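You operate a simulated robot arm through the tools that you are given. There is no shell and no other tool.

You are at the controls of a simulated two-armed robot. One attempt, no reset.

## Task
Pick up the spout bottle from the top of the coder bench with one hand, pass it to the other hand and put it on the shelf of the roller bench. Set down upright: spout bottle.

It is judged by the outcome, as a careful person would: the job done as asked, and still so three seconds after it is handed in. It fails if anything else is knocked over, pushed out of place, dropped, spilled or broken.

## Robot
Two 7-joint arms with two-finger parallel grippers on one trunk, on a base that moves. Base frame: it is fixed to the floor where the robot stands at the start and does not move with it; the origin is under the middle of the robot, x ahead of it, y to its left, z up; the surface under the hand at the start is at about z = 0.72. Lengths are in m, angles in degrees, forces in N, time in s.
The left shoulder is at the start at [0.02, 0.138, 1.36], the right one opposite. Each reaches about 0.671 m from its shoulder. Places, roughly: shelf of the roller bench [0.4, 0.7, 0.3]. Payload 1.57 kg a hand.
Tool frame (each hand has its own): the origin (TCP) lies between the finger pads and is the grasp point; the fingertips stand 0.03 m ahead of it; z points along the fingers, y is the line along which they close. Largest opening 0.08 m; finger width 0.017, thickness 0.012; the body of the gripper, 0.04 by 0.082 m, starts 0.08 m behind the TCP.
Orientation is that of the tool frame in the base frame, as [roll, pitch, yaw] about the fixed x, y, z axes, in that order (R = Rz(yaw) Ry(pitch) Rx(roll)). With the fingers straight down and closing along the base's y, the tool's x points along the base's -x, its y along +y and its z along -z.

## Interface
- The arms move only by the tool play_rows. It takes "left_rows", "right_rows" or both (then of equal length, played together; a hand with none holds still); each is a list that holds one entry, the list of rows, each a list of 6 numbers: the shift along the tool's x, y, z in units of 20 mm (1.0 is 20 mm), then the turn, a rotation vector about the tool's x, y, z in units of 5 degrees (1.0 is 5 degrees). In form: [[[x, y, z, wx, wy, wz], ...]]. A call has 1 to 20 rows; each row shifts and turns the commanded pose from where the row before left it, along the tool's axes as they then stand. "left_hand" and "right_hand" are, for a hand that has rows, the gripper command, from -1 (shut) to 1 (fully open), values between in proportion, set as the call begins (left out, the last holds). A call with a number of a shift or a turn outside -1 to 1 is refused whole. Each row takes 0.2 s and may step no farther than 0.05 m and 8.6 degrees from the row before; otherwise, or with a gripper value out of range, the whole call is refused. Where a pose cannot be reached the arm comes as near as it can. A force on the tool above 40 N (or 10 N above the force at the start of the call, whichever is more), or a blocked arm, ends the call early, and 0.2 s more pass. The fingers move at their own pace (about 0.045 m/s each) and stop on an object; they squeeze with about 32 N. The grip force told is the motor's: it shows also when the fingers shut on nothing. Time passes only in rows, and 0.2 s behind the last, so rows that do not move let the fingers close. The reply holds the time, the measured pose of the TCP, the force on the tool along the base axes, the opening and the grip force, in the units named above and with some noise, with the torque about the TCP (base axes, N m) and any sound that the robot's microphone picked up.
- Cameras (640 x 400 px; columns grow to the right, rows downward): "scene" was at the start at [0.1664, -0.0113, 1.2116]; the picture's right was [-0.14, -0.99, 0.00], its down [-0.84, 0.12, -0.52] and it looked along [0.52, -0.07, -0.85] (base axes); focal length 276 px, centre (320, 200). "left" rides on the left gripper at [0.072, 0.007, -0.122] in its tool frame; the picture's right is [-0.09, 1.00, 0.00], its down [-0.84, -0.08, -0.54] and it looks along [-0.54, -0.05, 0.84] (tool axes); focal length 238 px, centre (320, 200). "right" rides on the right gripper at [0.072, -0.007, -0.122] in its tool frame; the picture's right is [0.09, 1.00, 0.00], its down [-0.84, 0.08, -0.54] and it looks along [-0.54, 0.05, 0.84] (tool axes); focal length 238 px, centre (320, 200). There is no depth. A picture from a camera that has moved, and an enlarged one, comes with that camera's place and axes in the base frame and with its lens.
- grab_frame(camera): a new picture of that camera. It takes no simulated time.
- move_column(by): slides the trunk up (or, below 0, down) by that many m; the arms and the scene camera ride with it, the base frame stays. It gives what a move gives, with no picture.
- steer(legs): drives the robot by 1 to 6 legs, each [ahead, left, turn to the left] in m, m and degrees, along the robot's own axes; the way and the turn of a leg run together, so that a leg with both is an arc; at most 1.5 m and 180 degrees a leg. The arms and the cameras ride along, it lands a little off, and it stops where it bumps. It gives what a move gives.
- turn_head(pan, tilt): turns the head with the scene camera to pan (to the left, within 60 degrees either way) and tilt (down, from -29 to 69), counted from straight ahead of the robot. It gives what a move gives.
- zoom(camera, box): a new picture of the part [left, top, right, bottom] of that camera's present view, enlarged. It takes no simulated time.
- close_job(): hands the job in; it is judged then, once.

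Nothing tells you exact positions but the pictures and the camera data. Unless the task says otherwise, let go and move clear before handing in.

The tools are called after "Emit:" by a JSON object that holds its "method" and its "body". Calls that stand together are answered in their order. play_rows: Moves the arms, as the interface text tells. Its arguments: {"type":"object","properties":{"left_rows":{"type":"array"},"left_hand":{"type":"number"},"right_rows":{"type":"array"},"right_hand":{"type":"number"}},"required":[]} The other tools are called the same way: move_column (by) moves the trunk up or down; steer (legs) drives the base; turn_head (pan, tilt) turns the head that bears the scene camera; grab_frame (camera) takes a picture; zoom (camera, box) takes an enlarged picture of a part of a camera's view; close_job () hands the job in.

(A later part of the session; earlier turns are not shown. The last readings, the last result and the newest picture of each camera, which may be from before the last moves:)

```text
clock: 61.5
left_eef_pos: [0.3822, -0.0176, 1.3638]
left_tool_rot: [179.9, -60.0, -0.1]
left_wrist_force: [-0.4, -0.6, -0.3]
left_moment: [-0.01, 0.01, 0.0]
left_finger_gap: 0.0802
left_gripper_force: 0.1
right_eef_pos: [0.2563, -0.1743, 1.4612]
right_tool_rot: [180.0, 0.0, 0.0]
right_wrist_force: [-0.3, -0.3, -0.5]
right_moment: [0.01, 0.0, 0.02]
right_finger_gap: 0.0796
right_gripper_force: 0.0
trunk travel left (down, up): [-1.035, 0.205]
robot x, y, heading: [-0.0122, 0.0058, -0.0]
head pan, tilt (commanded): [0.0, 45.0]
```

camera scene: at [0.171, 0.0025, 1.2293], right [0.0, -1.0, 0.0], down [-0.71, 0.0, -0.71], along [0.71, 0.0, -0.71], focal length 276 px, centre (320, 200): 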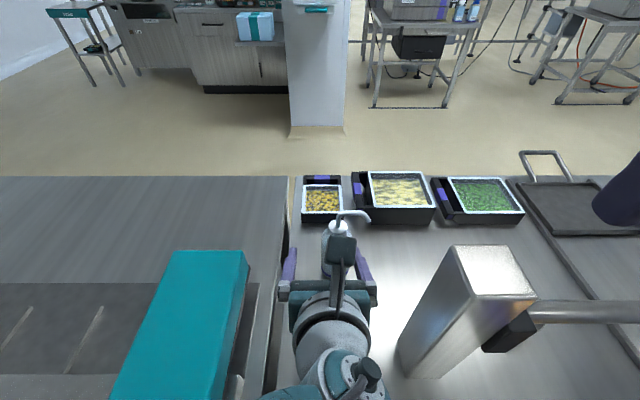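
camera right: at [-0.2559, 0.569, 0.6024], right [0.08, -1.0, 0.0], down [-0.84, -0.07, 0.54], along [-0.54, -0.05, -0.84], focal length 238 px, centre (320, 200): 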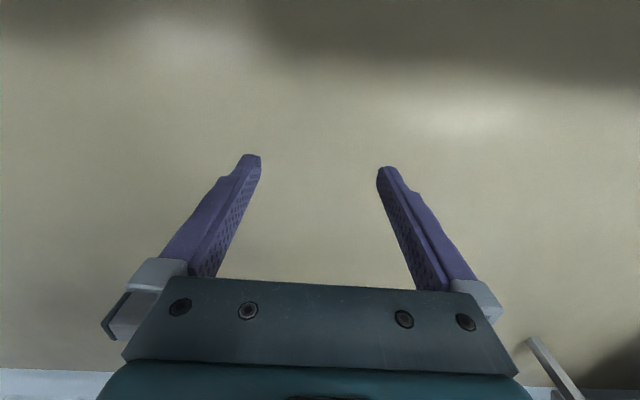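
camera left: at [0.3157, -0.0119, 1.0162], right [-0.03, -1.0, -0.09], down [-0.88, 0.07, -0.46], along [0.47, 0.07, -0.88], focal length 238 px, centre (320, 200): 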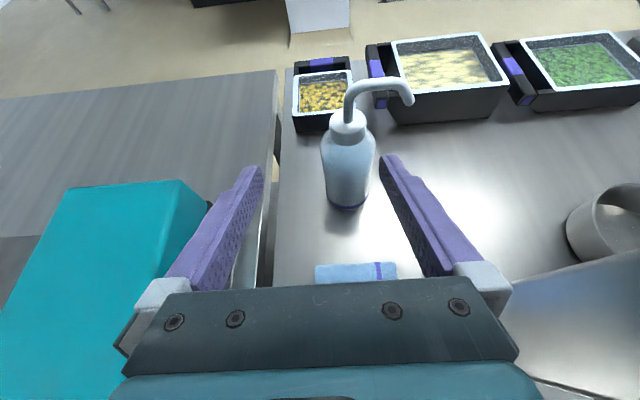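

Now the rehearsal up high: I'll shift the left hand in front of its own shoulder, as if the base stood about 0.15 m further right. Then I'll test descending and reaching forward.

Emit:
{"method": "play_rows", "body": {"left_rows": [[[0, -0.9, 0, 0, 0, 0], [0, -0.9, 0, 0, 0, 0], [0, -0.9, 0, 0, 0, 0], [0, -0.9, 0, 0, 0, 0], [0, -0.9, 0, 0, 0, 0], [0, -0.9, 0, 0, 0, 0], [0, -0.9, 0, 0, 0, 0], [0, -0.9, 0, 0, 0, 0]]]}}

Emit:
{"method": "play_rows", "body": {"left_rows": [[[-0.866, 0, 0.5, 0, 0, 0], [-0.866, 0, 0.5, 0, 0, 0], [-0.866, 0, 0.5, 0, 0, 0], [-0.866, 0, 0.5, 0, 0, 0], [-0.866, 0, 0.5, 0, 0, 0], [-0.866, 0, 0.5, 0, 0, 0]]]}}

```text
clock: 63.2
left_eef_pos: [0.3862, 0.1278, 1.3645]
left_tool_rot: [179.9, -60.0, 0.0]
left_wrist_force: [-0.5, 0.1, -0.4]
left_moment: [0.01, -0.01, 0.0]
left_finger_gap: 0.08
left_gripper_force: 0.1
right_eef_pos: [0.2561, -0.1748, 1.4617]
right_tool_rot: [180.0, -0.1, -0.1]
right_wrist_force: [0.1, 0.1, 0.2]
right_moment: [-0.03, 0.01, 0.02]
right_finger_gap: 0.0802
right_gripper_force: 0.2
trunk travel left (down, up): [-1.035, 0.205]
robot x, y, heading: [-0.0058, 0.0047, 0.1]
head pan, tilt (commanded): [0.0, 45.0]
```

```text
clock: 64.7
left_eef_pos: [0.3839, 0.1262, 1.2428]
left_tool_rot: [179.9, -59.9, 0.0]
left_wrist_force: [-1.0, 0.4, 0.4]
left_moment: [0.01, 0.0, 0.01]
left_finger_gap: 0.0799
left_gripper_force: 0.1
right_eef_pos: [0.2556, -0.1751, 1.462]
right_tool_rot: [180.0, -0.1, -0.1]
right_wrist_force: [-0.1, -0.6, -0.7]
right_moment: [-0.01, 0.01, -0.01]
right_finger_gap: 0.0799
right_gripper_force: 0.1
trunk travel left (down, up): [-1.035, 0.205]
robot x, y, heading: [-0.0081, 0.0074, -0.0]
head pan, tilt (commanded): [0.0, 45.0]
```

Emit:
{"method": "play_rows", "body": {"left_rows": [[[-0.866, 0, 0.5, 0, 0, 0], [-0.866, 0, 0.5, 0, 0, 0], [-0.866, 0, 0.5, 0, 0, 0], [-0.866, 0, 0.5, 0, 0, 0]]]}}

Emit:
{"method": "turn_head", "body": {"pan": 20, "tilt": 60}}

Emit:
{"method": "grab_frame", "body": {"camera": "scene"}}

```text
clock: 65.7
left_eef_pos: [0.3853, 0.1274, 1.1646]
left_tool_rot: [179.9, -60.0, -0.1]
left_wrist_force: [0.9, -0.4, 0.0]
left_moment: [0.02, -0.04, -0.03]
left_finger_gap: 0.08
left_gripper_force: 0.1
right_eef_pos: [0.2551, -0.1753, 1.4614]
right_tool_rot: [180.0, -0.1, -0.1]
right_wrist_force: [-0.9, 0.3, 0.1]
right_moment: [0.0, -0.01, 0.02]
right_finger_gap: 0.08
right_gripper_force: 0.0
trunk travel left (down, up): [-1.035, 0.205]
robot x, y, heading: [-0.0071, 0.0027, -0.1]
head pan, tilt (commanded): [0.0, 45.0]
```

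```text
clock: 66.5
left_eef_pos: [0.3871, 0.1292, 1.1635]
left_tool_rot: [180.0, -60.0, -0.2]
left_wrist_force: [-0.7, 0.0, 0.4]
left_moment: [0.02, -0.02, 0.01]
left_finger_gap: 0.0797
left_gripper_force: 0.0
right_eef_pos: [0.2555, -0.175, 1.4607]
right_tool_rot: [-180.0, 0.0, -0.1]
right_wrist_force: [-0.6, -0.1, -0.1]
right_moment: [-0.01, 0.02, 0.0]
right_finger_gap: 0.08
right_gripper_force: 0.2
trunk travel left (down, up): [-1.035, 0.205]
robot x, y, heading: [-0.0119, 0.0049, 0.0]
head pan, tilt (commanded): [20.0, 60.0]
```

```text
taken
camera scene: at [0.1523, 0.0254, 1.5098], right [0.34, -0.94, 0.0], down [-0.81, -0.29, -0.5], along [0.47, 0.17, -0.87], focal length 276 px, centre (320, 200)
```

scene: 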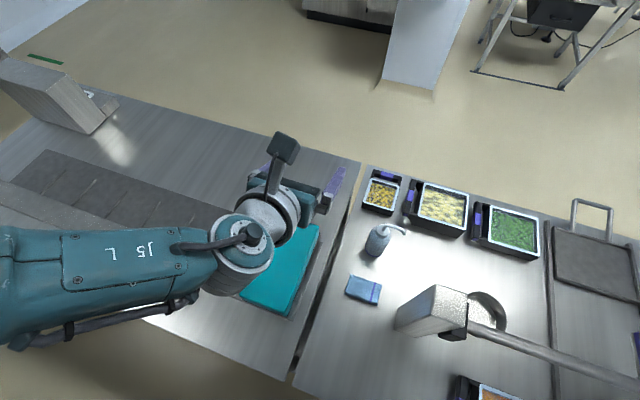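

Emit:
{"method": "play_rows", "body": {"left_rows": [[[0.5, 0, 0.866, 0, 0, 0], [0.5, 0, 0.866, 0, 0, 0], [0.5, 0, 0.866, 0, 0, 0], [0.5, 0, 0.866, 0, 0, 0], [0.5, 0, 0.866, 0, 0, 0]]]}}

Emit:
{"method": "turn_head", "body": {"pan": 45, "tilt": 55}}

Emit:
{"method": "grab_frame", "body": {"camera": "scene"}}

```text
clock: 67.7
left_eef_pos: [0.4619, 0.1369, 1.1862]
left_tool_rot: [179.9, -60.1, 0.0]
left_wrist_force: [-0.1, 0.5, -0.6]
left_moment: [0.01, 0.03, 0.0]
left_finger_gap: 0.0801
left_gripper_force: 0.0
left hand out of reach, approached as far as the arm can: row 3, 4, 5
right_eef_pos: [0.2562, -0.175, 1.4622]
right_tool_rot: [180.0, 0.0, -0.1]
right_wrist_force: [0.5, 0.3, -0.1]
right_moment: [-0.01, 0.01, 0.0]
right_finger_gap: 0.08
right_gripper_force: 0.1
trunk travel left (down, up): [-1.035, 0.205]
robot x, y, heading: [-0.0093, 0.0071, -0.1]
head pan, tilt (commanded): [20.0, 60.0]
```

```text
clock: 68.6
left_eef_pos: [0.4612, 0.1387, 1.1857]
left_tool_rot: [180.0, -60.0, 0.0]
left_wrist_force: [-0.1, -0.4, 0.5]
left_moment: [0.01, -0.03, -0.03]
left_finger_gap: 0.0801
left_gripper_force: 0.0
right_eef_pos: [0.2563, -0.1747, 1.4615]
right_tool_rot: [-180.0, 0.0, 0.0]
right_wrist_force: [0.1, 0.0, -0.6]
right_moment: [0.0, -0.03, -0.02]
right_finger_gap: 0.08
right_gripper_force: 0.0
trunk travel left (down, up): [-1.035, 0.205]
robot x, y, heading: [-0.0095, 0.0048, -0.1]
head pan, tilt (commanded): [45.0, 55.0]
```

```text
taken
camera scene: at [0.1407, 0.0536, 1.5158], right [0.71, -0.71, 0.0], down [-0.58, -0.58, -0.57], along [0.41, 0.4, -0.82], focal length 276 px, centre (320, 200)
```

scene: 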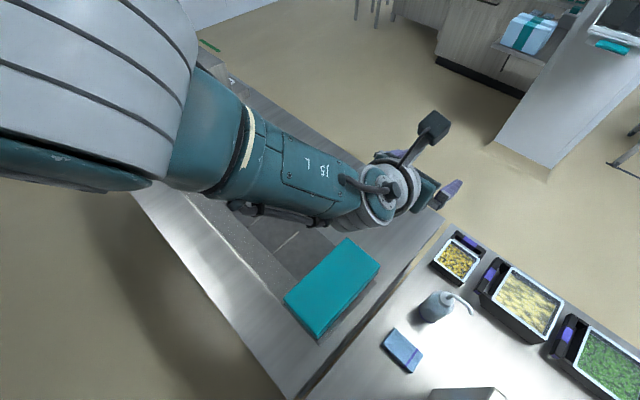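

The reach limit is about 0.655 m from the shoulder. I'll test the pose that matches a shoulder height of about 1.18 with the base moved right.

Emit:
{"method": "play_rows", "body": {"left_rows": [[[0.78, 0, -0.22, 0, 0, 0], [0.78, 0, -0.22, 0, 0, 0], [0.78, 0, -0.22, 0, 0, 0]]]}}

Emit:
{"method": "grab_frame", "body": {"camera": "scene"}}

```text
clock: 69.4
left_eef_pos: [0.4742, 0.1369, 1.232]
left_tool_rot: [-179.9, -59.9, 0.0]
left_wrist_force: [0.3, 0.4, -0.1]
left_moment: [0.04, 0.01, 0.0]
left_finger_gap: 0.0801
left_gripper_force: 0.1
right_eef_pos: [0.2563, -0.1742, 1.4617]
right_tool_rot: [180.0, 0.0, 0.0]
right_wrist_force: [-0.5, -0.6, 0.2]
right_moment: [0.02, 0.03, 0.0]
right_finger_gap: 0.08
right_gripper_force: 0.0
trunk travel left (down, up): [-1.035, 0.205]
robot x, y, heading: [-0.011, 0.0027, 0.1]
head pan, tilt (commanded): [45.0, 55.0]
```

```text
taken
camera scene: at [0.1407, 0.0537, 1.5158], right [0.71, -0.71, 0.0], down [-0.58, -0.58, -0.57], along [0.41, 0.41, -0.82], focal length 276 px, centre (320, 200)
```

scene: 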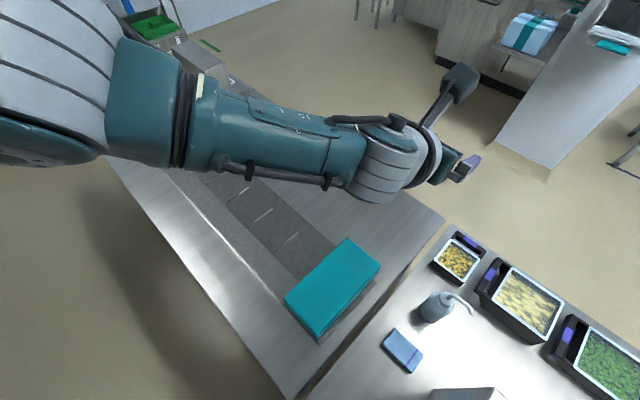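

That pose is reachable, with the elbow and forearm well above the block. Now I'll retract the left hand to a pre-grasp offset, pull the right hand back and up, and slide the base right with everything held high.

Emit:
{"method": "play_rows", "body": {"left_rows": [[[0, 0, -1, 0, 0, 0], [0, 0, -1, 0, 0, 0], [0, 0, -1, 0, 0, 0], [0, 0, -1, 0, 0, 0], [0, 0, -1, 0, 0, 0], [0, 0, -1, 0, 0, 0], [0, 0, -1, 0, 0, 0]]], "right_rows": [[[-0.43, 0.3, -0.6, 0, 0, 0], [-0.43, 0.3, -0.6, 0, 0, 0], [-0.43, 0.3, -0.6, 0, 0, 0], [-0.43, 0.3, -0.6, 0, 0, 0], [-0.43, 0.3, -0.6, 0, 0, 0], [-0.43, 0.3, -0.6, 0, 0, 0], [-0.43, 0.3, -0.6, 0, 0, 0]]]}}

Emit:
{"method": "steer", "body": {"legs": [[0.008, -0.17, 0]]}}

Emit:
{"method": "turn_head", "body": {"pan": 0, "tilt": 60}}

Emit:
{"method": "grab_frame", "body": {"camera": "scene"}}

Emit:
{"method": "grab_frame", "body": {"camera": "left"}}

```text
clock: 70.7
left_eef_pos: [0.3794, 0.1379, 1.287]
left_tool_rot: [-179.9, -60.0, -0.3]
left_wrist_force: [0.1, -0.2, -0.5]
left_moment: [-0.03, 0.0, 0.0]
left_finger_gap: 0.0802
left_gripper_force: 0.0
right_eef_pos: [0.1839, -0.2161, 1.4951]
right_tool_rot: [175.2, 10.4, 1.0]
right_wrist_force: [0.8, 0.9, -0.2]
right_moment: [0.0, 0.01, -0.01]
right_finger_gap: 0.0797
right_gripper_force: 0.1
trunk travel left (down, up): [-1.035, 0.205]
robot x, y, heading: [-0.0085, 0.0071, -0.1]
head pan, tilt (commanded): [45.0, 55.0]
stopped in row 6 (right hand): the arm was blocked; the commanded pose is now the measured one
```

```text
clock: 72.2
left_eef_pos: [0.3862, -0.0365, 1.2863]
left_tool_rot: [-179.9, -60.0, -0.2]
left_wrist_force: [-0.1, 0.7, 0.6]
left_moment: [-0.02, -0.03, 0.0]
left_finger_gap: 0.08
left_gripper_force: 0.0
right_eef_pos: [0.1918, -0.3899, 1.4955]
right_tool_rot: [175.3, 10.2, 1.0]
right_wrist_force: [0.5, 0.3, 0.5]
right_moment: [0.03, -0.01, -0.02]
right_finger_gap: 0.0801
right_gripper_force: 0.1
trunk travel left (down, up): [-1.035, 0.205]
robot x, y, heading: [-0.0011, -0.1686, -0.1]
head pan, tilt (commanded): [45.0, 55.0]
```

```text
clock: 73.3
left_eef_pos: [0.3866, -0.0363, 1.2863]
left_tool_rot: [-180.0, -60.0, -0.1]
left_wrist_force: [-0.6, -0.2, 0.8]
left_moment: [-0.02, 0.02, 0.01]
left_finger_gap: 0.08
left_gripper_force: 0.1
right_eef_pos: [0.19, -0.3898, 1.4953]
right_tool_rot: [175.3, 10.3, 1.0]
right_wrist_force: [0.7, 0.2, -0.3]
right_moment: [-0.04, -0.04, 0.0]
right_finger_gap: 0.08
right_gripper_force: 0.0
trunk travel left (down, up): [-1.035, 0.205]
robot x, y, heading: [0.001, -0.1682, -0.4]
head pan, tilt (commanded): [0.0, 60.0]
```

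```text
taken
camera scene: at [0.164, -0.1712, 1.5097], right [0.0, -1.0, 0.0], down [-0.87, 0.0, -0.5], along [0.5, 0.0, -0.87], focal length 276 px, centre (320, 200)
```

scene: 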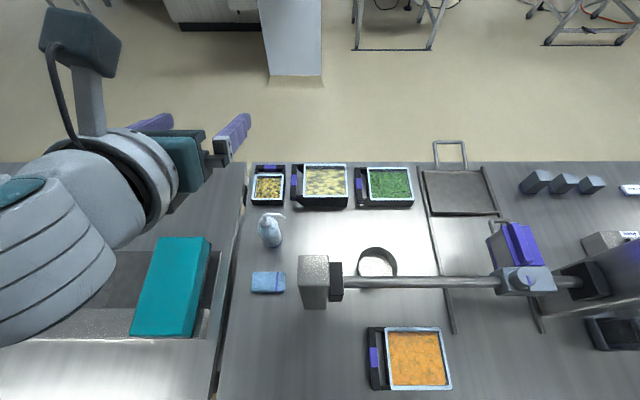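

```text
taken
camera left: at [0.3165, -0.0424, 1.4108], right [-0.05, -1.0, -0.08], down [-0.89, 0.08, -0.45], along [0.46, 0.05, -0.89], focal length 238 px, centre (320, 200)
```

left: 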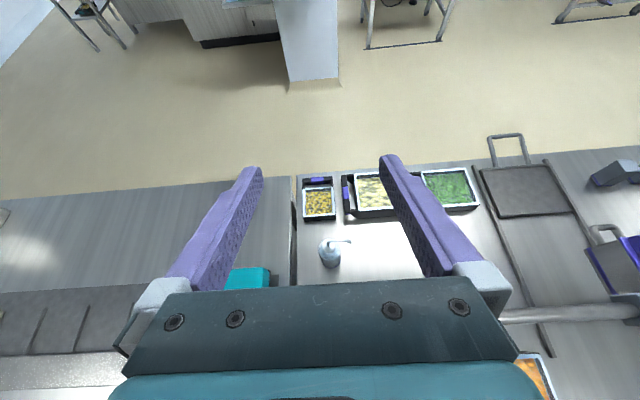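

The right arm touched a limit near the torso, so I'll ease it forward a bit. Then I'll check what lies directly below my own torso before lowering.

Emit:
{"method": "play_rows", "body": {"right_rows": [[[0.5, 0.2, 0, 0, 0, 0], [0.5, 0.2, 0, 0, 0, 0], [0.5, 0.2, 0, 0, 0, 0], [0.5, 0.2, 0, 0, 0, 0]]]}}

Emit:
{"method": "turn_head", "body": {"pan": 0, "tilt": 69}}

Emit:
{"method": "grab_frame", "body": {"camera": "scene"}}

```text
clock: 74.3
left_eef_pos: [0.3868, -0.0368, 1.2879]
left_tool_rot: [180.0, -60.0, -0.2]
left_wrist_force: [0.5, -0.1, 0.3]
left_moment: [-0.01, 0.0, -0.01]
left_finger_gap: 0.08
left_gripper_force: 0.0
right_eef_pos: [0.232, -0.4056, 1.4905]
right_tool_rot: [175.3, 10.3, 1.0]
right_wrist_force: [0.3, 0.3, 0.6]
right_moment: [0.0, 0.03, -0.02]
right_finger_gap: 0.08
right_gripper_force: 0.1
trunk travel left (down, up): [-1.035, 0.205]
robot x, y, heading: [-0.0005, -0.1669, -0.2]
head pan, tilt (commanded): [0.0, 60.0]
```

```text
clock: 75.0
left_eef_pos: [0.3858, -0.0361, 1.2872]
left_tool_rot: [-180.0, -59.9, -0.2]
left_wrist_force: [-0.1, 0.3, 1.2]
left_moment: [0.03, 0.0, -0.01]
left_finger_gap: 0.0802
left_gripper_force: 0.1
right_eef_pos: [0.2311, -0.4051, 1.4897]
right_tool_rot: [175.3, 10.2, 1.0]
right_wrist_force: [0.0, 0.0, 0.2]
right_moment: [0.01, 0.03, 0.0]
right_finger_gap: 0.08
right_gripper_force: 0.1
trunk travel left (down, up): [-1.035, 0.205]
robot x, y, heading: [0.0035, -0.1703, -0.1]
head pan, tilt (commanded): [0.0, 68.8]
```

```text
taken
camera scene: at [0.1533, -0.1712, 1.5004], right [0.0, -1.0, 0.0], down [-0.93, 0.0, -0.36], along [0.36, 0.0, -0.93], focal length 276 px, centre (320, 200)
```

scene: 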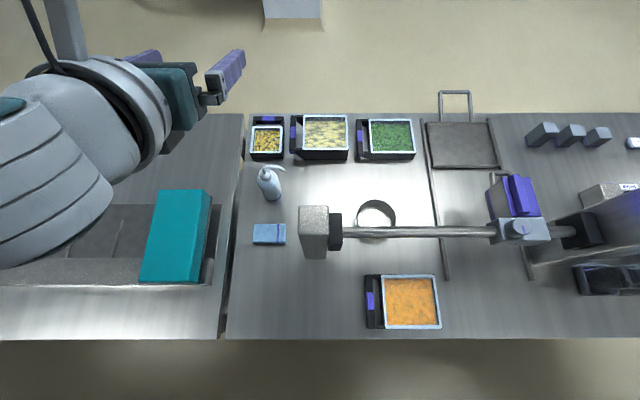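

Nothing of the torso protrudes over the bench. I'll lower the trunk to bring the left hand down in front of the bottle.

Emit:
{"method": "move_column", "body": {"by": -0.3}}

Emit:
{"method": "turn_head", "body": {"pan": 15, "tilt": 50}}

Emit:
{"method": "grab_frame", "body": {"camera": "scene"}}

Emit:
{"method": "grab_frame", "body": {"camera": "left"}}

```text
clock: 78.0
left_eef_pos: [0.3847, -0.0358, 0.9871]
left_tool_rot: [-180.0, -59.9, -0.2]
left_wrist_force: [0.4, 0.5, 0.8]
left_moment: [-0.01, 0.01, 0.02]
left_finger_gap: 0.08
left_gripper_force: 0.0
right_eef_pos: [0.2306, -0.4057, 1.1889]
right_tool_rot: [175.2, 10.1, 1.0]
right_wrist_force: [-0.3, -0.3, 0.6]
right_moment: [-0.01, -0.01, 0.01]
right_finger_gap: 0.0799
right_gripper_force: 0.0
trunk travel left (down, up): [-0.735, 0.505]
robot x, y, heading: [0.0018, -0.1705, -0.2]
head pan, tilt (commanded): [0.0, 68.8]
```

```text
clock: 78.8
left_eef_pos: [0.3855, -0.0365, 0.9863]
left_tool_rot: [180.0, -60.0, -0.3]
left_wrist_force: [-0.6, 0.2, 0.7]
left_moment: [-0.02, -0.01, 0.0]
left_finger_gap: 0.0799
left_gripper_force: 0.1
right_eef_pos: [0.2318, -0.4057, 1.19]
right_tool_rot: [175.3, 10.1, 1.0]
right_wrist_force: [0.0, 0.5, -0.4]
right_moment: [0.02, 0.0, 0.0]
right_finger_gap: 0.08
right_gripper_force: 0.1
trunk travel left (down, up): [-0.735, 0.505]
robot x, y, heading: [-0.0005, -0.1724, -0.2]
head pan, tilt (commanded): [15.0, 50.0]
```

```text
taken
camera scene: at [0.1717, -0.1514, 1.2222], right [0.26, -0.97, 0.0], down [-0.74, -0.2, -0.64], along [0.62, 0.16, -0.77], focal length 276 px, centre (320, 200)
```

scene: 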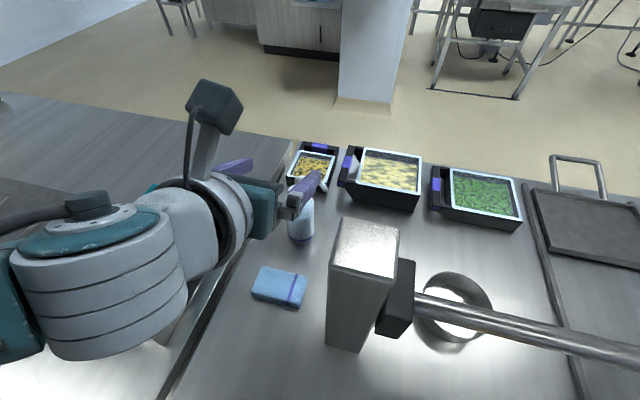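

```text
taken
camera left: at [0.3165, -0.0424, 1.1108], right [-0.05, -1.0, -0.08], down [-0.89, 0.08, -0.45], along [0.46, 0.05, -0.89], focal length 238 px, centre (320, 200)
```

left: 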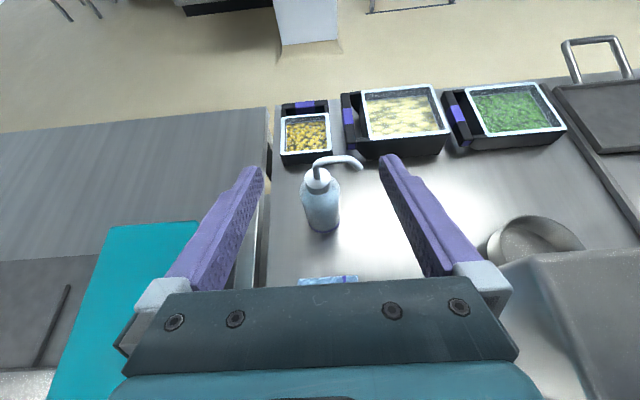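

The bottle's centre is at about y = -0.026. I'll shift the hand 10 mm left and lower the trunk to the pre-grasp height.

Emit:
{"method": "play_rows", "body": {"left_rows": [[[0, -0.26, 0, 0, 0, 0], [0, -0.26, 0, 0, 0, 0]]]}}

Emit:
{"method": "move_column", "body": {"by": -0.174}}

Emit:
{"method": "grab_frame", "body": {"camera": "scene"}}

Emit:
{"method": "grab_frame", "body": {"camera": "left"}}

```text
clock: 79.4
left_eef_pos: [0.3865, -0.0259, 0.9871]
left_tool_rot: [179.9, -60.0, -0.1]
left_wrist_force: [-0.2, -0.4, -0.4]
left_moment: [0.01, 0.0, 0.0]
left_finger_gap: 0.0801
left_gripper_force: 0.0
right_eef_pos: [0.2304, -0.4057, 1.1901]
right_tool_rot: [175.3, 10.2, 1.1]
right_wrist_force: [0.1, 0.6, 0.5]
right_moment: [0.0, -0.06, 0.0]
right_finger_gap: 0.0802
right_gripper_force: 0.0
trunk travel left (down, up): [-0.735, 0.505]
robot x, y, heading: [-0.0018, -0.1697, -0.4]
head pan, tilt (commanded): [15.0, 50.0]
```

```text
clock: 81.4
left_eef_pos: [0.3876, -0.0255, 0.8131]
left_tool_rot: [-179.9, -60.0, -0.2]
left_wrist_force: [-0.6, 1.4, 0.7]
left_moment: [0.01, 0.02, -0.03]
left_finger_gap: 0.0802
left_gripper_force: 0.1
right_eef_pos: [0.2304, -0.4064, 1.0167]
right_tool_rot: [175.2, 10.1, 0.9]
right_wrist_force: [0.3, 0.1, 0.6]
right_moment: [0.02, 0.03, -0.01]
right_finger_gap: 0.08
right_gripper_force: 0.1
trunk travel left (down, up): [-0.561, 0.679]
robot x, y, heading: [-0.0023, -0.1704, -0.2]
head pan, tilt (commanded): [15.0, 50.0]
```

```text
taken
camera scene: at [0.1718, -0.1513, 1.0483], right [0.26, -0.97, 0.0], down [-0.74, -0.2, -0.64], along [0.62, 0.16, -0.77], focal length 276 px, centre (320, 200)
```

scene: 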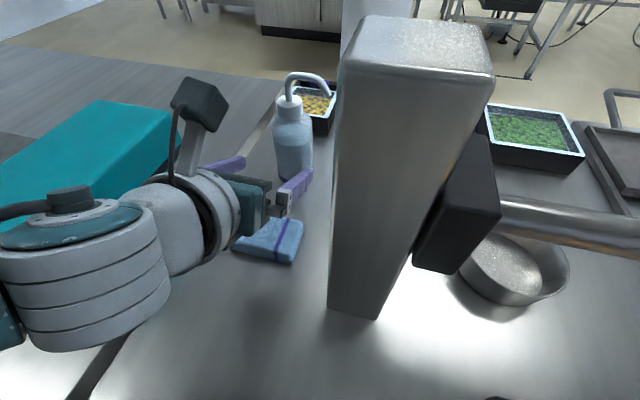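

```text
taken
camera left: at [0.3171, -0.0313, 0.9369], right [-0.05, -1.0, -0.08], down [-0.89, 0.08, -0.45], along [0.46, 0.05, -0.89], focal length 238 px, centre (320, 200)
```

left: 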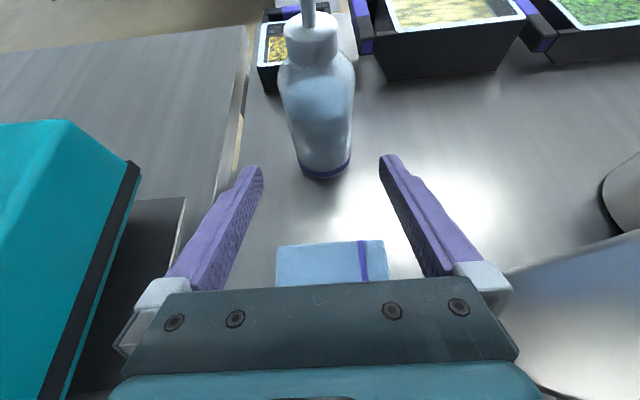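

The hand is centred on the bottle with open fingers at pre-grasp, and the view is clear. I'll advance along the finger direction so the fingers straddle the lower body.

Emit:
{"method": "play_rows", "body": {"left_rows": [[[-0.03, 0, 0.93, 0, 0, 0], [-0.03, 0, 0.93, 0, 0, 0], [-0.03, 0, 0.93, 0, 0, 0], [-0.03, 0, 0.93, 0, 0, 0]]]}}

Emit:
{"method": "grab_frame", "body": {"camera": "left"}}

```text
clock: 82.4
left_eef_pos: [0.4507, -0.0263, 0.7733]
left_tool_rot: [180.0, -60.0, -0.2]
left_wrist_force: [-1.0, 0.0, 0.0]
left_moment: [-0.03, -0.03, 0.01]
left_finger_gap: 0.08
left_gripper_force: 0.2
right_eef_pos: [0.2313, -0.4063, 1.0148]
right_tool_rot: [175.3, 10.2, 1.0]
right_wrist_force: [0.4, -0.7, 0.9]
right_moment: [0.0, 0.0, 0.01]
right_finger_gap: 0.0798
right_gripper_force: 0.0
trunk travel left (down, up): [-0.561, 0.679]
robot x, y, heading: [-0.0021, -0.1682, -0.2]
head pan, tilt (commanded): [15.0, 50.0]
```

```text
taken
camera left: at [0.3808, -0.0322, 0.8975], right [-0.05, -1.0, -0.08], down [-0.89, 0.08, -0.45], along [0.46, 0.05, -0.89], focal length 238 px, centre (320, 200)
```

left: 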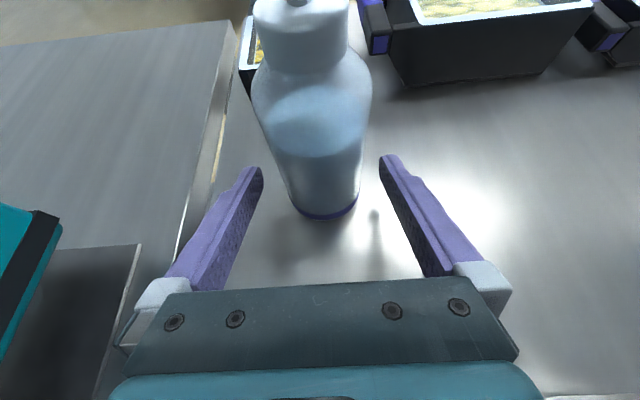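

Emit:
{"method": "play_rows", "body": {"left_rows": [[[-0.03, 0, 0.93, 0, 0, 0], [-0.03, 0, 0.9, 0, 0, 0]]]}}

Emit:
{"method": "grab_frame", "body": {"camera": "left"}}

Emit:
{"method": "grab_frame", "body": {"camera": "scene"}}

```text
clock: 83.0
left_eef_pos: [0.4808, -0.0263, 0.7537]
left_tool_rot: [-180.0, -60.0, -0.2]
left_wrist_force: [0.4, 0.2, 0.3]
left_moment: [0.0, 0.01, 0.01]
left_finger_gap: 0.0799
left_gripper_force: 0.0
right_eef_pos: [0.2312, -0.4061, 1.016]
right_tool_rot: [175.4, 10.2, 0.9]
right_wrist_force: [-0.3, 0.1, -1.0]
right_moment: [0.0, 0.03, 0.0]
right_finger_gap: 0.0802
right_gripper_force: 0.0
trunk travel left (down, up): [-0.561, 0.679]
robot x, y, heading: [-0.0014, -0.1694, -0.1]
head pan, tilt (commanded): [15.0, 50.0]
```

```text
taken
camera left: at [0.4113, -0.0315, 0.8784], right [-0.05, -1.0, -0.08], down [-0.89, 0.08, -0.45], along [0.46, 0.05, -0.89], focal length 238 px, centre (320, 200)
```

left: 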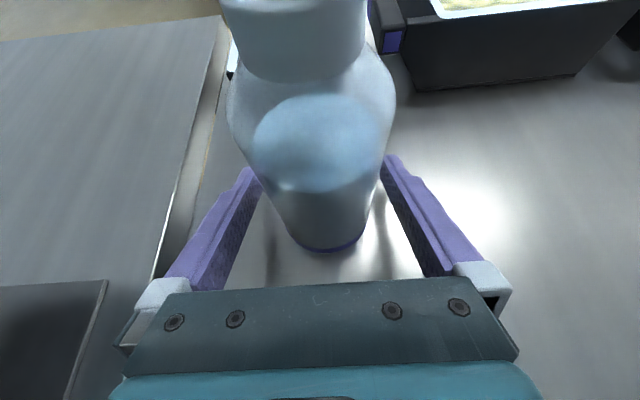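

```text
taken
camera scene: at [0.1719, -0.1514, 1.0483], right [0.26, -0.97, 0.0], down [-0.74, -0.2, -0.64], along [0.62, 0.16, -0.77], focal length 276 px, centre (320, 200)
```

scene: 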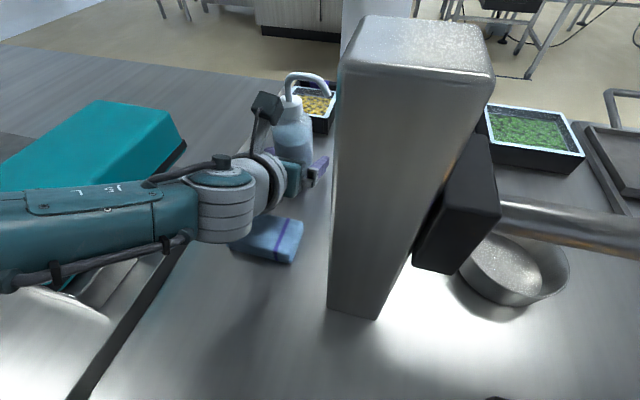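

The fingers straddle the lower body, with the TCP about at the bottle's axis. Closing the left gripper.

Emit:
{"method": "play_rows", "body": {"left_rows": [[[0, 0, 0, 0, 0, 0], [0, 0, 0, 0, 0, 0], [0, 0, 0, 0, 0, 0], [0, 0, 0, 0, 0, 0], [0, 0, 0, 0, 0, 0]]], "left_hand": -1}}

Emit:
{"method": "grab_frame", "body": {"camera": "left"}}

```text
clock: 84.2
left_eef_pos: [0.4805, -0.0258, 0.7539]
left_tool_rot: [179.9, -60.0, -0.3]
left_wrist_force: [0.5, -0.6, -0.7]
left_moment: [-0.07, -0.03, 0.04]
left_finger_gap: 0.0568
left_gripper_force: 31.8
right_eef_pos: [0.2314, -0.4059, 1.0163]
right_tool_rot: [175.2, 10.2, 1.0]
right_wrist_force: [0.6, -0.2, 0.4]
right_moment: [0.01, -0.02, -0.01]
right_finger_gap: 0.0799
right_gripper_force: 0.1
trunk travel left (down, up): [-0.561, 0.679]
robot x, y, heading: [-0.0015, -0.1697, -0.5]
head pan, tilt (commanded): [15.0, 50.0]
```

```text
taken
camera left: at [0.4111, -0.0318, 0.8786], right [-0.05, -1.0, -0.08], down [-0.89, 0.08, -0.45], along [0.46, 0.05, -0.89], focal length 238 px, centre (320, 200)
```

left: 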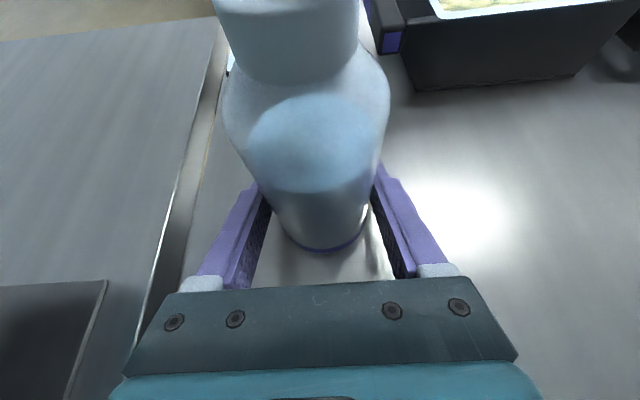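

The grip is firm at 0.057 m. I'll lift straight up with the trunk, a little first to check.

Emit:
{"method": "move_column", "body": {"by": 0.05}}

Emit:
{"method": "grab_frame", "body": {"camera": "scene"}}

Emit:
{"method": "move_column", "body": {"by": 0.3}}

Emit:
{"method": "grab_frame", "body": {"camera": "scene"}}

Emit:
{"method": "grab_frame", "body": {"camera": "left"}}

```text
clock: 85.1
left_eef_pos: [0.4797, -0.0266, 0.8054]
left_tool_rot: [-180.0, -59.9, -0.3]
left_wrist_force: [0.0, 0.4, -3.2]
left_moment: [0.0, 0.0, -0.03]
left_finger_gap: 0.0572
left_gripper_force: 32.2
right_eef_pos: [0.2301, -0.4066, 1.0654]
right_tool_rot: [175.4, 10.3, 1.0]
right_wrist_force: [-0.1, 0.1, -0.4]
right_moment: [-0.01, 0.0, 0.04]
right_finger_gap: 0.0802
right_gripper_force: 0.0
trunk travel left (down, up): [-0.611, 0.629]
robot x, y, heading: [0.0009, -0.1703, -0.2]
head pan, tilt (commanded): [15.0, 50.0]
```

```text
taken
camera scene: at [0.1715, -0.1514, 1.0983], right [0.26, -0.97, 0.0], down [-0.74, -0.2, -0.64], along [0.62, 0.16, -0.77], focal length 276 px, centre (320, 200)
```

scene: 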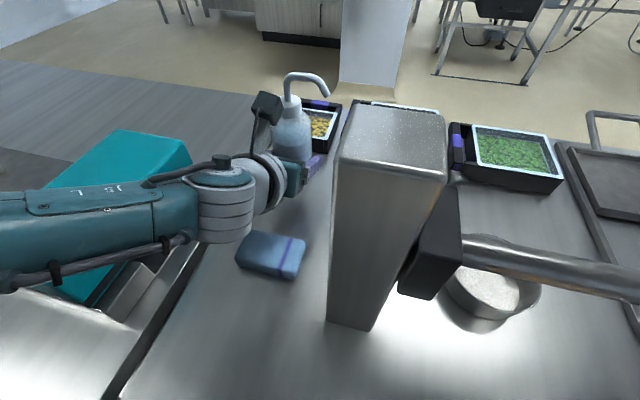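

```text
clock: 88.1
left_eef_pos: [0.4802, -0.0255, 1.1048]
left_tool_rot: [-180.0, -60.0, -0.2]
left_wrist_force: [0.2, -0.2, -2.3]
left_moment: [-0.01, -0.01, -0.02]
left_finger_gap: 0.0573
left_gripper_force: 32.0
right_eef_pos: [0.2311, -0.4071, 1.3655]
right_tool_rot: [175.3, 10.3, 1.1]
right_wrist_force: [0.9, -0.3, -0.1]
right_moment: [-0.01, 0.05, 0.0]
right_finger_gap: 0.0801
right_gripper_force: 0.1
trunk travel left (down, up): [-0.911, 0.329]
robot x, y, heading: [0.0002, -0.1697, -0.2]
head pan, tilt (commanded): [15.0, 50.0]
```

```text
taken
camera scene: at [0.1716, -0.1514, 1.3982], right [0.26, -0.97, 0.0], down [-0.74, -0.2, -0.64], along [0.62, 0.16, -0.77], focal length 276 px, centre (320, 200)
```

scene: 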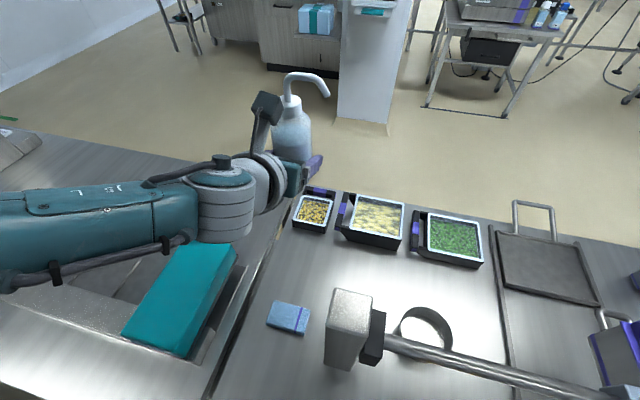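

```text
taken
camera left: at [0.4108, -0.0316, 1.2284], right [-0.05, -1.0, -0.08], down [-0.89, 0.08, -0.45], along [0.46, 0.05, -0.89], focal length 238 px, centre (320, 200)
```

left: 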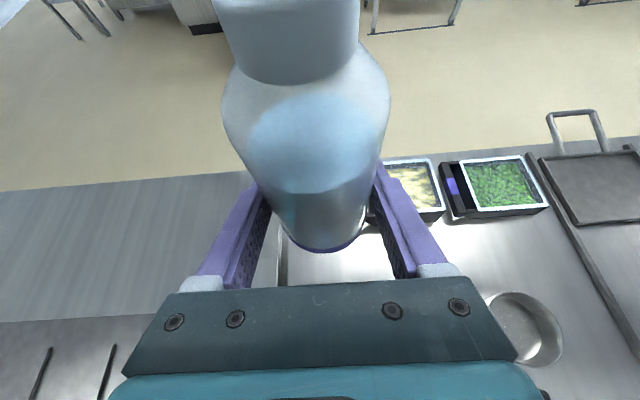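

The bottle came up cleanly and upright, and nothing else moved. I'll back away from the benches to do the handover over open floor.

Emit:
{"method": "steer", "body": {"legs": [[-0.5, 0, 0]]}}

Emit:
{"method": "turn_head", "body": {"pan": 0, "tilt": 35}}

Emit:
{"method": "grab_frame", "body": {"camera": "scene"}}

```text
clock: 91.1
left_eef_pos: [-0.0218, -0.0255, 1.1045]
left_tool_rot: [180.0, -60.0, -0.8]
left_wrist_force: [0.5, 0.1, -2.7]
left_moment: [0.01, 0.0, 0.03]
left_finger_gap: 0.0574
left_gripper_force: 31.7
right_eef_pos: [-0.275, -0.4036, 1.3663]
right_tool_rot: [175.3, 10.2, 0.5]
right_wrist_force: [0.4, 0.2, -0.1]
right_moment: [-0.01, -0.01, 0.04]
right_finger_gap: 0.08
right_gripper_force: 0.0
trunk travel left (down, up): [-0.911, 0.329]
robot x, y, heading: [-0.5062, -0.1641, -0.8]
head pan, tilt (commanded): [15.0, 50.0]
```

```text
clock: 91.8
left_eef_pos: [-0.0219, -0.0265, 1.1055]
left_tool_rot: [-180.0, -60.0, -0.8]
left_wrist_force: [0.0, 0.1, -2.5]
left_moment: [-0.01, -0.06, -0.01]
left_finger_gap: 0.0571
left_gripper_force: 32.4
right_eef_pos: [-0.2763, -0.4042, 1.3669]
right_tool_rot: [175.3, 10.3, 0.5]
right_wrist_force: [0.0, -0.1, -0.5]
right_moment: [0.04, -0.01, 0.0]
right_finger_gap: 0.0802
right_gripper_force: 0.0
trunk travel left (down, up): [-0.911, 0.329]
robot x, y, heading: [-0.5039, -0.1609, -0.6]
head pan, tilt (commanded): [0.0, 35.0]
```

```text
taken
camera scene: at [-0.3187, -0.1693, 1.4199], right [-0.01, -1.0, 0.0], down [-0.57, 0.01, -0.82], along [0.82, -0.01, -0.57], focal length 276 px, centre (320, 200)
```

scene: 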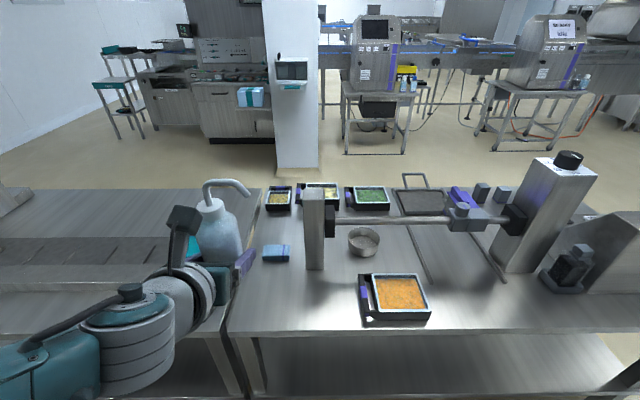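

The bottle hangs upright in the left hand with free floor around. I'll swing the left hand, turning it right about the vertical, so the bottle comes to the middle in front of me with the left hand pointing right.

Emit:
{"method": "play_rows", "body": {"left_rows": [[[-0.1875, 0.405, -0.325, -0.866, 0, 0.5], [-0.169, 0.436, -0.293, -0.866, 0, 0.5], [-0.149, 0.464, -0.259, -0.866, 0, 0.5], [-0.129, 0.488, -0.223, -0.866, 0, 0.5], [-0.107, 0.509, -0.185, -0.866, 0, 0.5], [-0.084, 0.526, -0.146, -0.866, 0, 0.5], [-0.061, 0.538, -0.106, -0.866, 0, 0.5], [-0.037, 0.547, -0.065, -0.866, 0, 0.5]]]}}

Emit:
{"method": "grab_frame", "body": {"camera": "scene"}}

```text
clock: 93.6
left_eef_pos: [-0.0833, -0.0913, 1.1048]
left_tool_rot: [179.8, -60.0, -40.7]
left_wrist_force: [-1.2, -0.5, -2.7]
left_moment: [0.01, -0.02, 0.02]
left_finger_gap: 0.057
left_gripper_force: 32.5
right_eef_pos: [-0.2755, -0.4045, 1.3661]
right_tool_rot: [175.2, 10.3, 0.5]
right_wrist_force: [0.1, 0.5, -0.3]
right_moment: [0.02, 0.0, -0.02]
right_finger_gap: 0.0798
right_gripper_force: 0.0
trunk travel left (down, up): [-0.911, 0.329]
robot x, y, heading: [-0.5057, -0.1667, -0.6]
head pan, tilt (commanded): [0.0, 35.0]
```

```text
taken
camera scene: at [-0.3187, -0.1694, 1.42], right [-0.01, -1.0, 0.0], down [-0.57, 0.01, -0.82], along [0.82, -0.01, -0.57], focal length 276 px, centre (320, 200)
```

scene: 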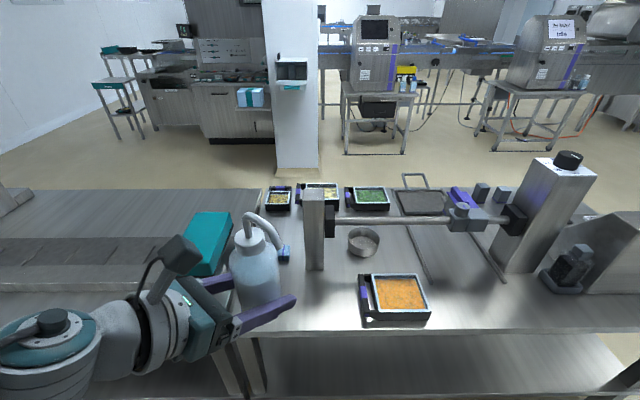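

The bottle stays upright in the swing. Continuing with the second half.

Emit:
{"method": "play_rows", "body": {"left_rows": [[[-0.013, 0.551, -0.023, -0.866, 0, 0.5], [0.011, 0.551, 0.018, -0.866, 0, 0.5], [0.035, 0.548, 0.06, -0.866, 0, 0.5], [0.058, 0.54, 0.101, -0.866, 0, 0.5], [0.082, 0.527, 0.141, -0.866, 0, 0.5], [0.104, 0.511, 0.18, -0.866, 0, 0.5], [0.126, 0.491, 0.219, -0.866, 0, 0.5], [0.147, 0.467, 0.255, -0.866, 0, 0.5]]]}}

Emit:
{"method": "grab_frame", "body": {"camera": "scene"}}

Emit:
{"method": "grab_frame", "body": {"camera": "left"}}

```text
clock: 95.4
left_eef_pos: [-0.1456, -0.1558, 1.1046]
left_tool_rot: [180.0, -60.1, -80.8]
left_wrist_force: [0.0, -0.2, -1.8]
left_moment: [0.0, -0.01, -0.03]
left_finger_gap: 0.0569
left_gripper_force: 31.9
right_eef_pos: [-0.2747, -0.4055, 1.3668]
right_tool_rot: [175.3, 10.3, 0.6]
right_wrist_force: [-0.8, -0.8, 0.3]
right_moment: [-0.01, -0.02, 0.02]
right_finger_gap: 0.0801
right_gripper_force: 0.1
trunk travel left (down, up): [-0.911, 0.329]
robot x, y, heading: [-0.5024, -0.1679, -0.8]
head pan, tilt (commanded): [0.0, 35.0]
```

```text
taken
camera scene: at [-0.3187, -0.1693, 1.42], right [-0.01, -1.0, 0.0], down [-0.57, 0.01, -0.82], along [0.82, -0.01, -0.57], focal length 276 px, centre (320, 200)
```

scene: 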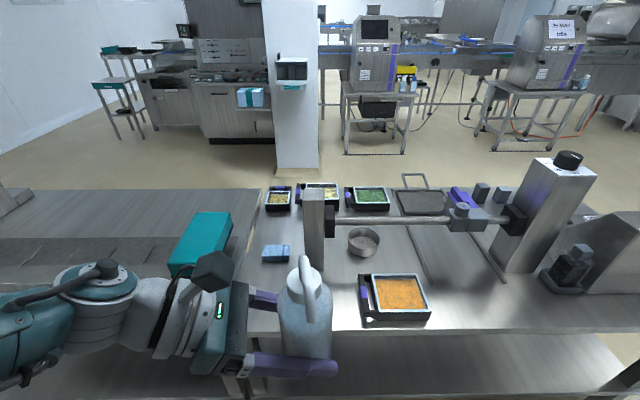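

```text
taken
camera left: at [-0.1625, -0.0874, 1.2285], right [-0.99, -0.11, -0.08], down [-0.06, 0.89, -0.45], along [0.12, -0.44, -0.89], focal length 238 px, centre (320, 200)
```

left: 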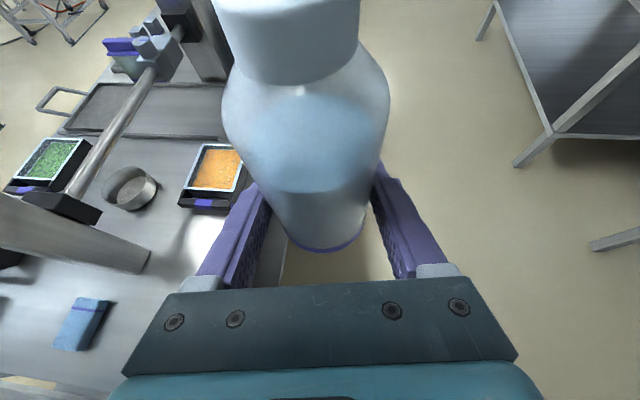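

The bottle is now in front of me at about [-0.145, -0.158], bottom at z ≈ 1.07. Now I'll prepare the right hand: straighten it and lower it well to the right of the bottle.

Emit:
{"method": "play_rows", "body": {"right_rows": [[[0, 0.2, 0.5, 0.94, 0, 0], [0, 0.2, 0.8, 0, 1, 0], [0, 0.2, 1, 0, 1, 0], [0, 0.2, 1, 0, 0, 0], [0, 0.2, 1, 0, 0, 0], [0, 0.2, 1, 0, 0, 0], [0, 0.2, 1, 0, 0, 0], [0, 0.2, 1, 0, 0, 0], [0, 0.2, 1, 0, 0, 0], [0, 0.2, 1, 0, 0, 0], [0, 0.2, 1, 0, 0, 0], [0, 0.2, 1, 0, 0, 0], [0, 0.2, 1, 0, 0, 0], [0, 0.2, 1, 0, 0, 0]]]}}

```text
clock: 98.4
left_eef_pos: [-0.1456, -0.1554, 1.104]
left_tool_rot: [179.9, -59.9, -80.7]
left_wrist_force: [0.7, 0.0, -2.3]
left_moment: [0.01, 0.01, 0.01]
left_finger_gap: 0.0572
left_gripper_force: 31.3
right_eef_pos: [-0.2822, -0.462, 1.1011]
right_tool_rot: [-179.9, 0.3, 0.4]
right_wrist_force: [0.2, -0.5, -0.5]
right_moment: [0.04, 0.02, 0.0]
right_finger_gap: 0.0802
right_gripper_force: 0.0
trunk travel left (down, up): [-0.911, 0.329]
robot x, y, heading: [-0.5039, -0.1679, -0.7]
head pan, tilt (commanded): [0.0, 35.0]
```

Emit:
{"method": "play_rows", "body": {"right_rows": [[[0.43, 0, -0.24, 0, 1, 0], [0.449, 0, -0.202, 0, 1, 0], [0.465, 0, -0.162, 0, 1, 0], [0.477, 0, -0.121, 0, 1, 0], [0.486, 0, -0.079, 0, 1, 0], [0.491, 0, -0.036, 0, 1, 0], [0.492, 0, 0.007, 0, 1, 0], [0.49, 0, 0.05, 0, 1, 0], [0.484, 0, 0.093, 0, 1, 0], [0.474, 0, 0.134, 0, 1, 0], [0.46, 0, 0.175, 0, 1, 0], [0.443, 0, 0.215, 0, 1, 0], [0.423, 0, 0.252, 0, 1, 0], [0.399, 0, 0.288, 0, 1, 0], [0.373, 0, 0.322, 0, 1, 0], [0.343, 0, 0.353, 0, 1, 0]]]}}

Emit:
{"method": "grab_frame", "body": {"camera": "scene"}}

```text
clock: 101.8
left_eef_pos: [-0.1434, -0.1562, 1.1048]
left_tool_rot: [179.9, -60.0, -80.7]
left_wrist_force: [0.3, 0.2, -2.5]
left_moment: [-0.04, -0.02, -0.01]
left_finger_gap: 0.0572
left_gripper_force: 32.2
right_eef_pos: [-0.1434, -0.46, 1.1775]
right_tool_rot: [-179.5, -79.8, 0.0]
right_wrist_force: [0.0, -0.3, -0.2]
right_moment: [-0.04, -0.04, -0.02]
right_finger_gap: 0.08
right_gripper_force: 0.1
trunk travel left (down, up): [-0.911, 0.329]
robot x, y, heading: [-0.507, -0.1634, -0.8]
head pan, tilt (commanded): [0.0, 35.0]
```

```text
taken
camera scene: at [-0.3187, -0.1693, 1.42], right [-0.01, -1.0, 0.0], down [-0.57, 0.01, -0.82], along [0.82, -0.01, -0.57], focal length 276 px, centre (320, 200)
```

scene: 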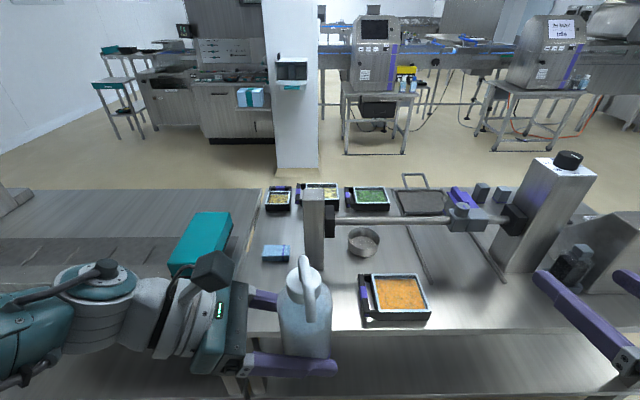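

The right hand is level-ish, pointing forward, off to the right. I'll turn it left about the vertical to face the bottle, stopping about 14 cm short.

Emit:
{"method": "play_rows", "body": {"right_rows": [[[-0.007, -0.48, -0.039, 0.985, 0, -0.174], [0, -0.481, 0.002, 0.985, 0, -0.174], [0.008, -0.48, 0.043, 0.985, 0, -0.174], [0.015, -0.474, 0.084, 0.985, 0, -0.174], [0.022, -0.465, 0.125, 0.985, 0, -0.174], [0.029, -0.452, 0.164, 0.985, 0, -0.174], [0.036, -0.436, 0.202, 0.985, 0, -0.174], [0.042, -0.416, 0.239, 0.985, 0, -0.174], [0.048, -0.393, 0.274, 0.985, 0, -0.174], [0.054, -0.368, 0.306, 0.985, 0, -0.174]]]}}

Emit:
{"method": "grab_frame", "body": {"camera": "scene"}}

```text
clock: 104.0
left_eef_pos: [-0.1451, -0.1564, 1.1042]
left_tool_rot: [179.9, -60.0, -80.7]
left_wrist_force: [1.3, 0.2, -2.2]
left_moment: [0.02, 0.0, 0.01]
left_finger_gap: 0.0572
left_gripper_force: 32.4
right_eef_pos: [-0.1518, -0.3631, 1.177]
right_tool_rot: [-178.8, -79.7, 49.3]
right_wrist_force: [-0.2, -0.8, 0.1]
right_moment: [-0.02, 0.0, 0.0]
right_finger_gap: 0.0801
right_gripper_force: 0.1
trunk travel left (down, up): [-0.911, 0.329]
robot x, y, heading: [-0.5034, -0.1647, -0.8]
head pan, tilt (commanded): [0.0, 35.0]
```

```text
taken
camera scene: at [-0.3187, -0.1694, 1.42], right [-0.01, -1.0, 0.0], down [-0.57, 0.01, -0.82], along [0.82, -0.01, -0.57], focal length 276 px, centre (320, 200)
```

scene: 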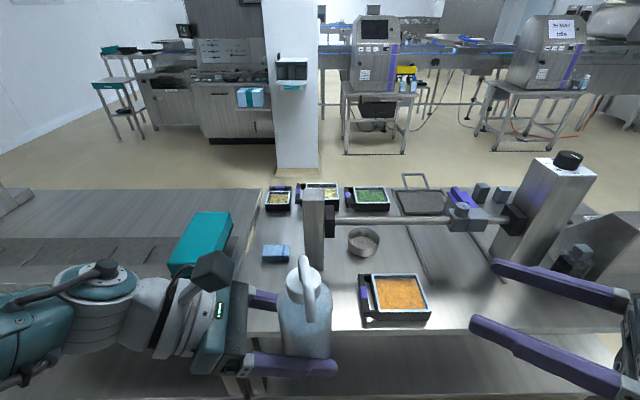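

Emit:
{"method": "play_rows", "body": {"right_rows": [[[0.06, -0.339, 0.337, 0.985, 0, -0.174], [0.064, -0.308, 0.364, 0.985, 0, -0.174], [0.069, -0.275, 0.39, 0.985, 0, -0.174], [0.073, -0.239, 0.412, 0.985, 0, -0.174], [0.076, -0.202, 0.43, 0.985, 0, -0.174], [0.079, -0.163, 0.446, 0.985, 0, -0.174], [0.081, -0.122, 0.459, 0.985, 0, -0.174]]]}}

Emit:
{"method": "grab_frame", "body": {"camera": "scene"}}

Emit:
{"method": "grab_frame", "body": {"camera": "right"}}

Emit:
{"method": "grab_frame", "body": {"camera": "left"}}

```text
clock: 105.6
left_eef_pos: [-0.1449, -0.1558, 1.1039]
left_tool_rot: [179.9, -60.0, -80.6]
left_wrist_force: [-0.4, 0.6, -2.7]
left_moment: [0.0, -0.01, 0.04]
left_finger_gap: 0.0571
left_gripper_force: 32.6
right_eef_pos: [-0.1662, -0.2935, 1.182]
right_tool_rot: [-178.6, -80.0, 84.1]
right_wrist_force: [-0.4, 0.0, 0.6]
right_moment: [-0.03, 0.01, 0.01]
right_finger_gap: 0.0801
right_gripper_force: 0.1
right hand out of reach, approached as far as the arm can: row 7
trunk travel left (down, up): [-0.911, 0.329]
robot x, y, heading: [-0.5037, -0.1658, -0.6]
head pan, tilt (commanded): [0.0, 35.0]
```

```text
taken
camera scene: at [-0.3187, -0.1694, 1.42], right [-0.01, -1.0, 0.0], down [-0.57, 0.01, -0.82], along [0.82, -0.01, -0.57], focal length 276 px, centre (320, 200)
```

scene: 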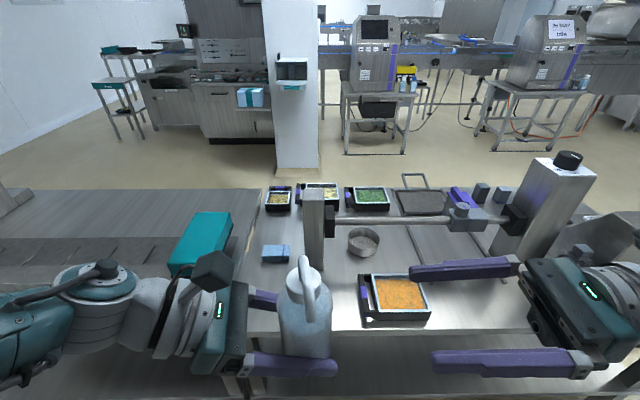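

```text
taken
camera right: at [-0.1803, -0.4006, 1.2745], right [0.99, -0.06, 0.09], down [0.02, -0.68, -0.73], along [0.1, 0.73, -0.68], focal length 238 px, centre (320, 200)
```

right: 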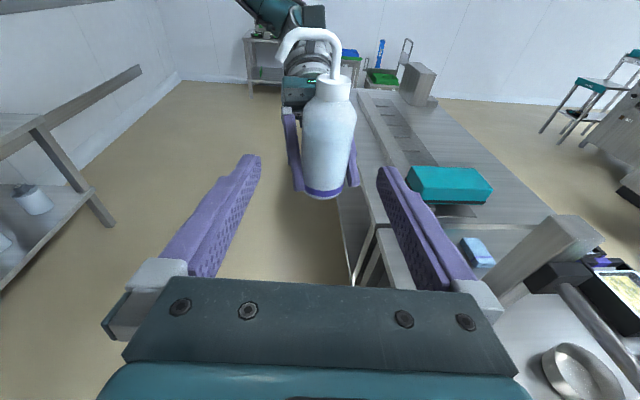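

```text
taken
camera left: at [-0.1622, -0.0872, 1.2285], right [-0.99, -0.12, -0.08], down [-0.07, 0.89, -0.45], along [0.12, -0.44, -0.89], focal length 238 px, centre (320, 200)
```

left: 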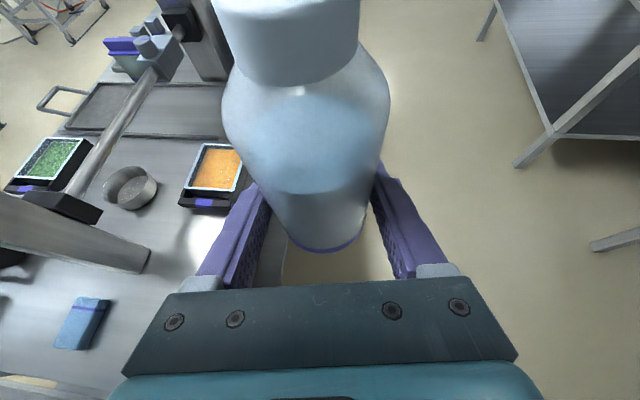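

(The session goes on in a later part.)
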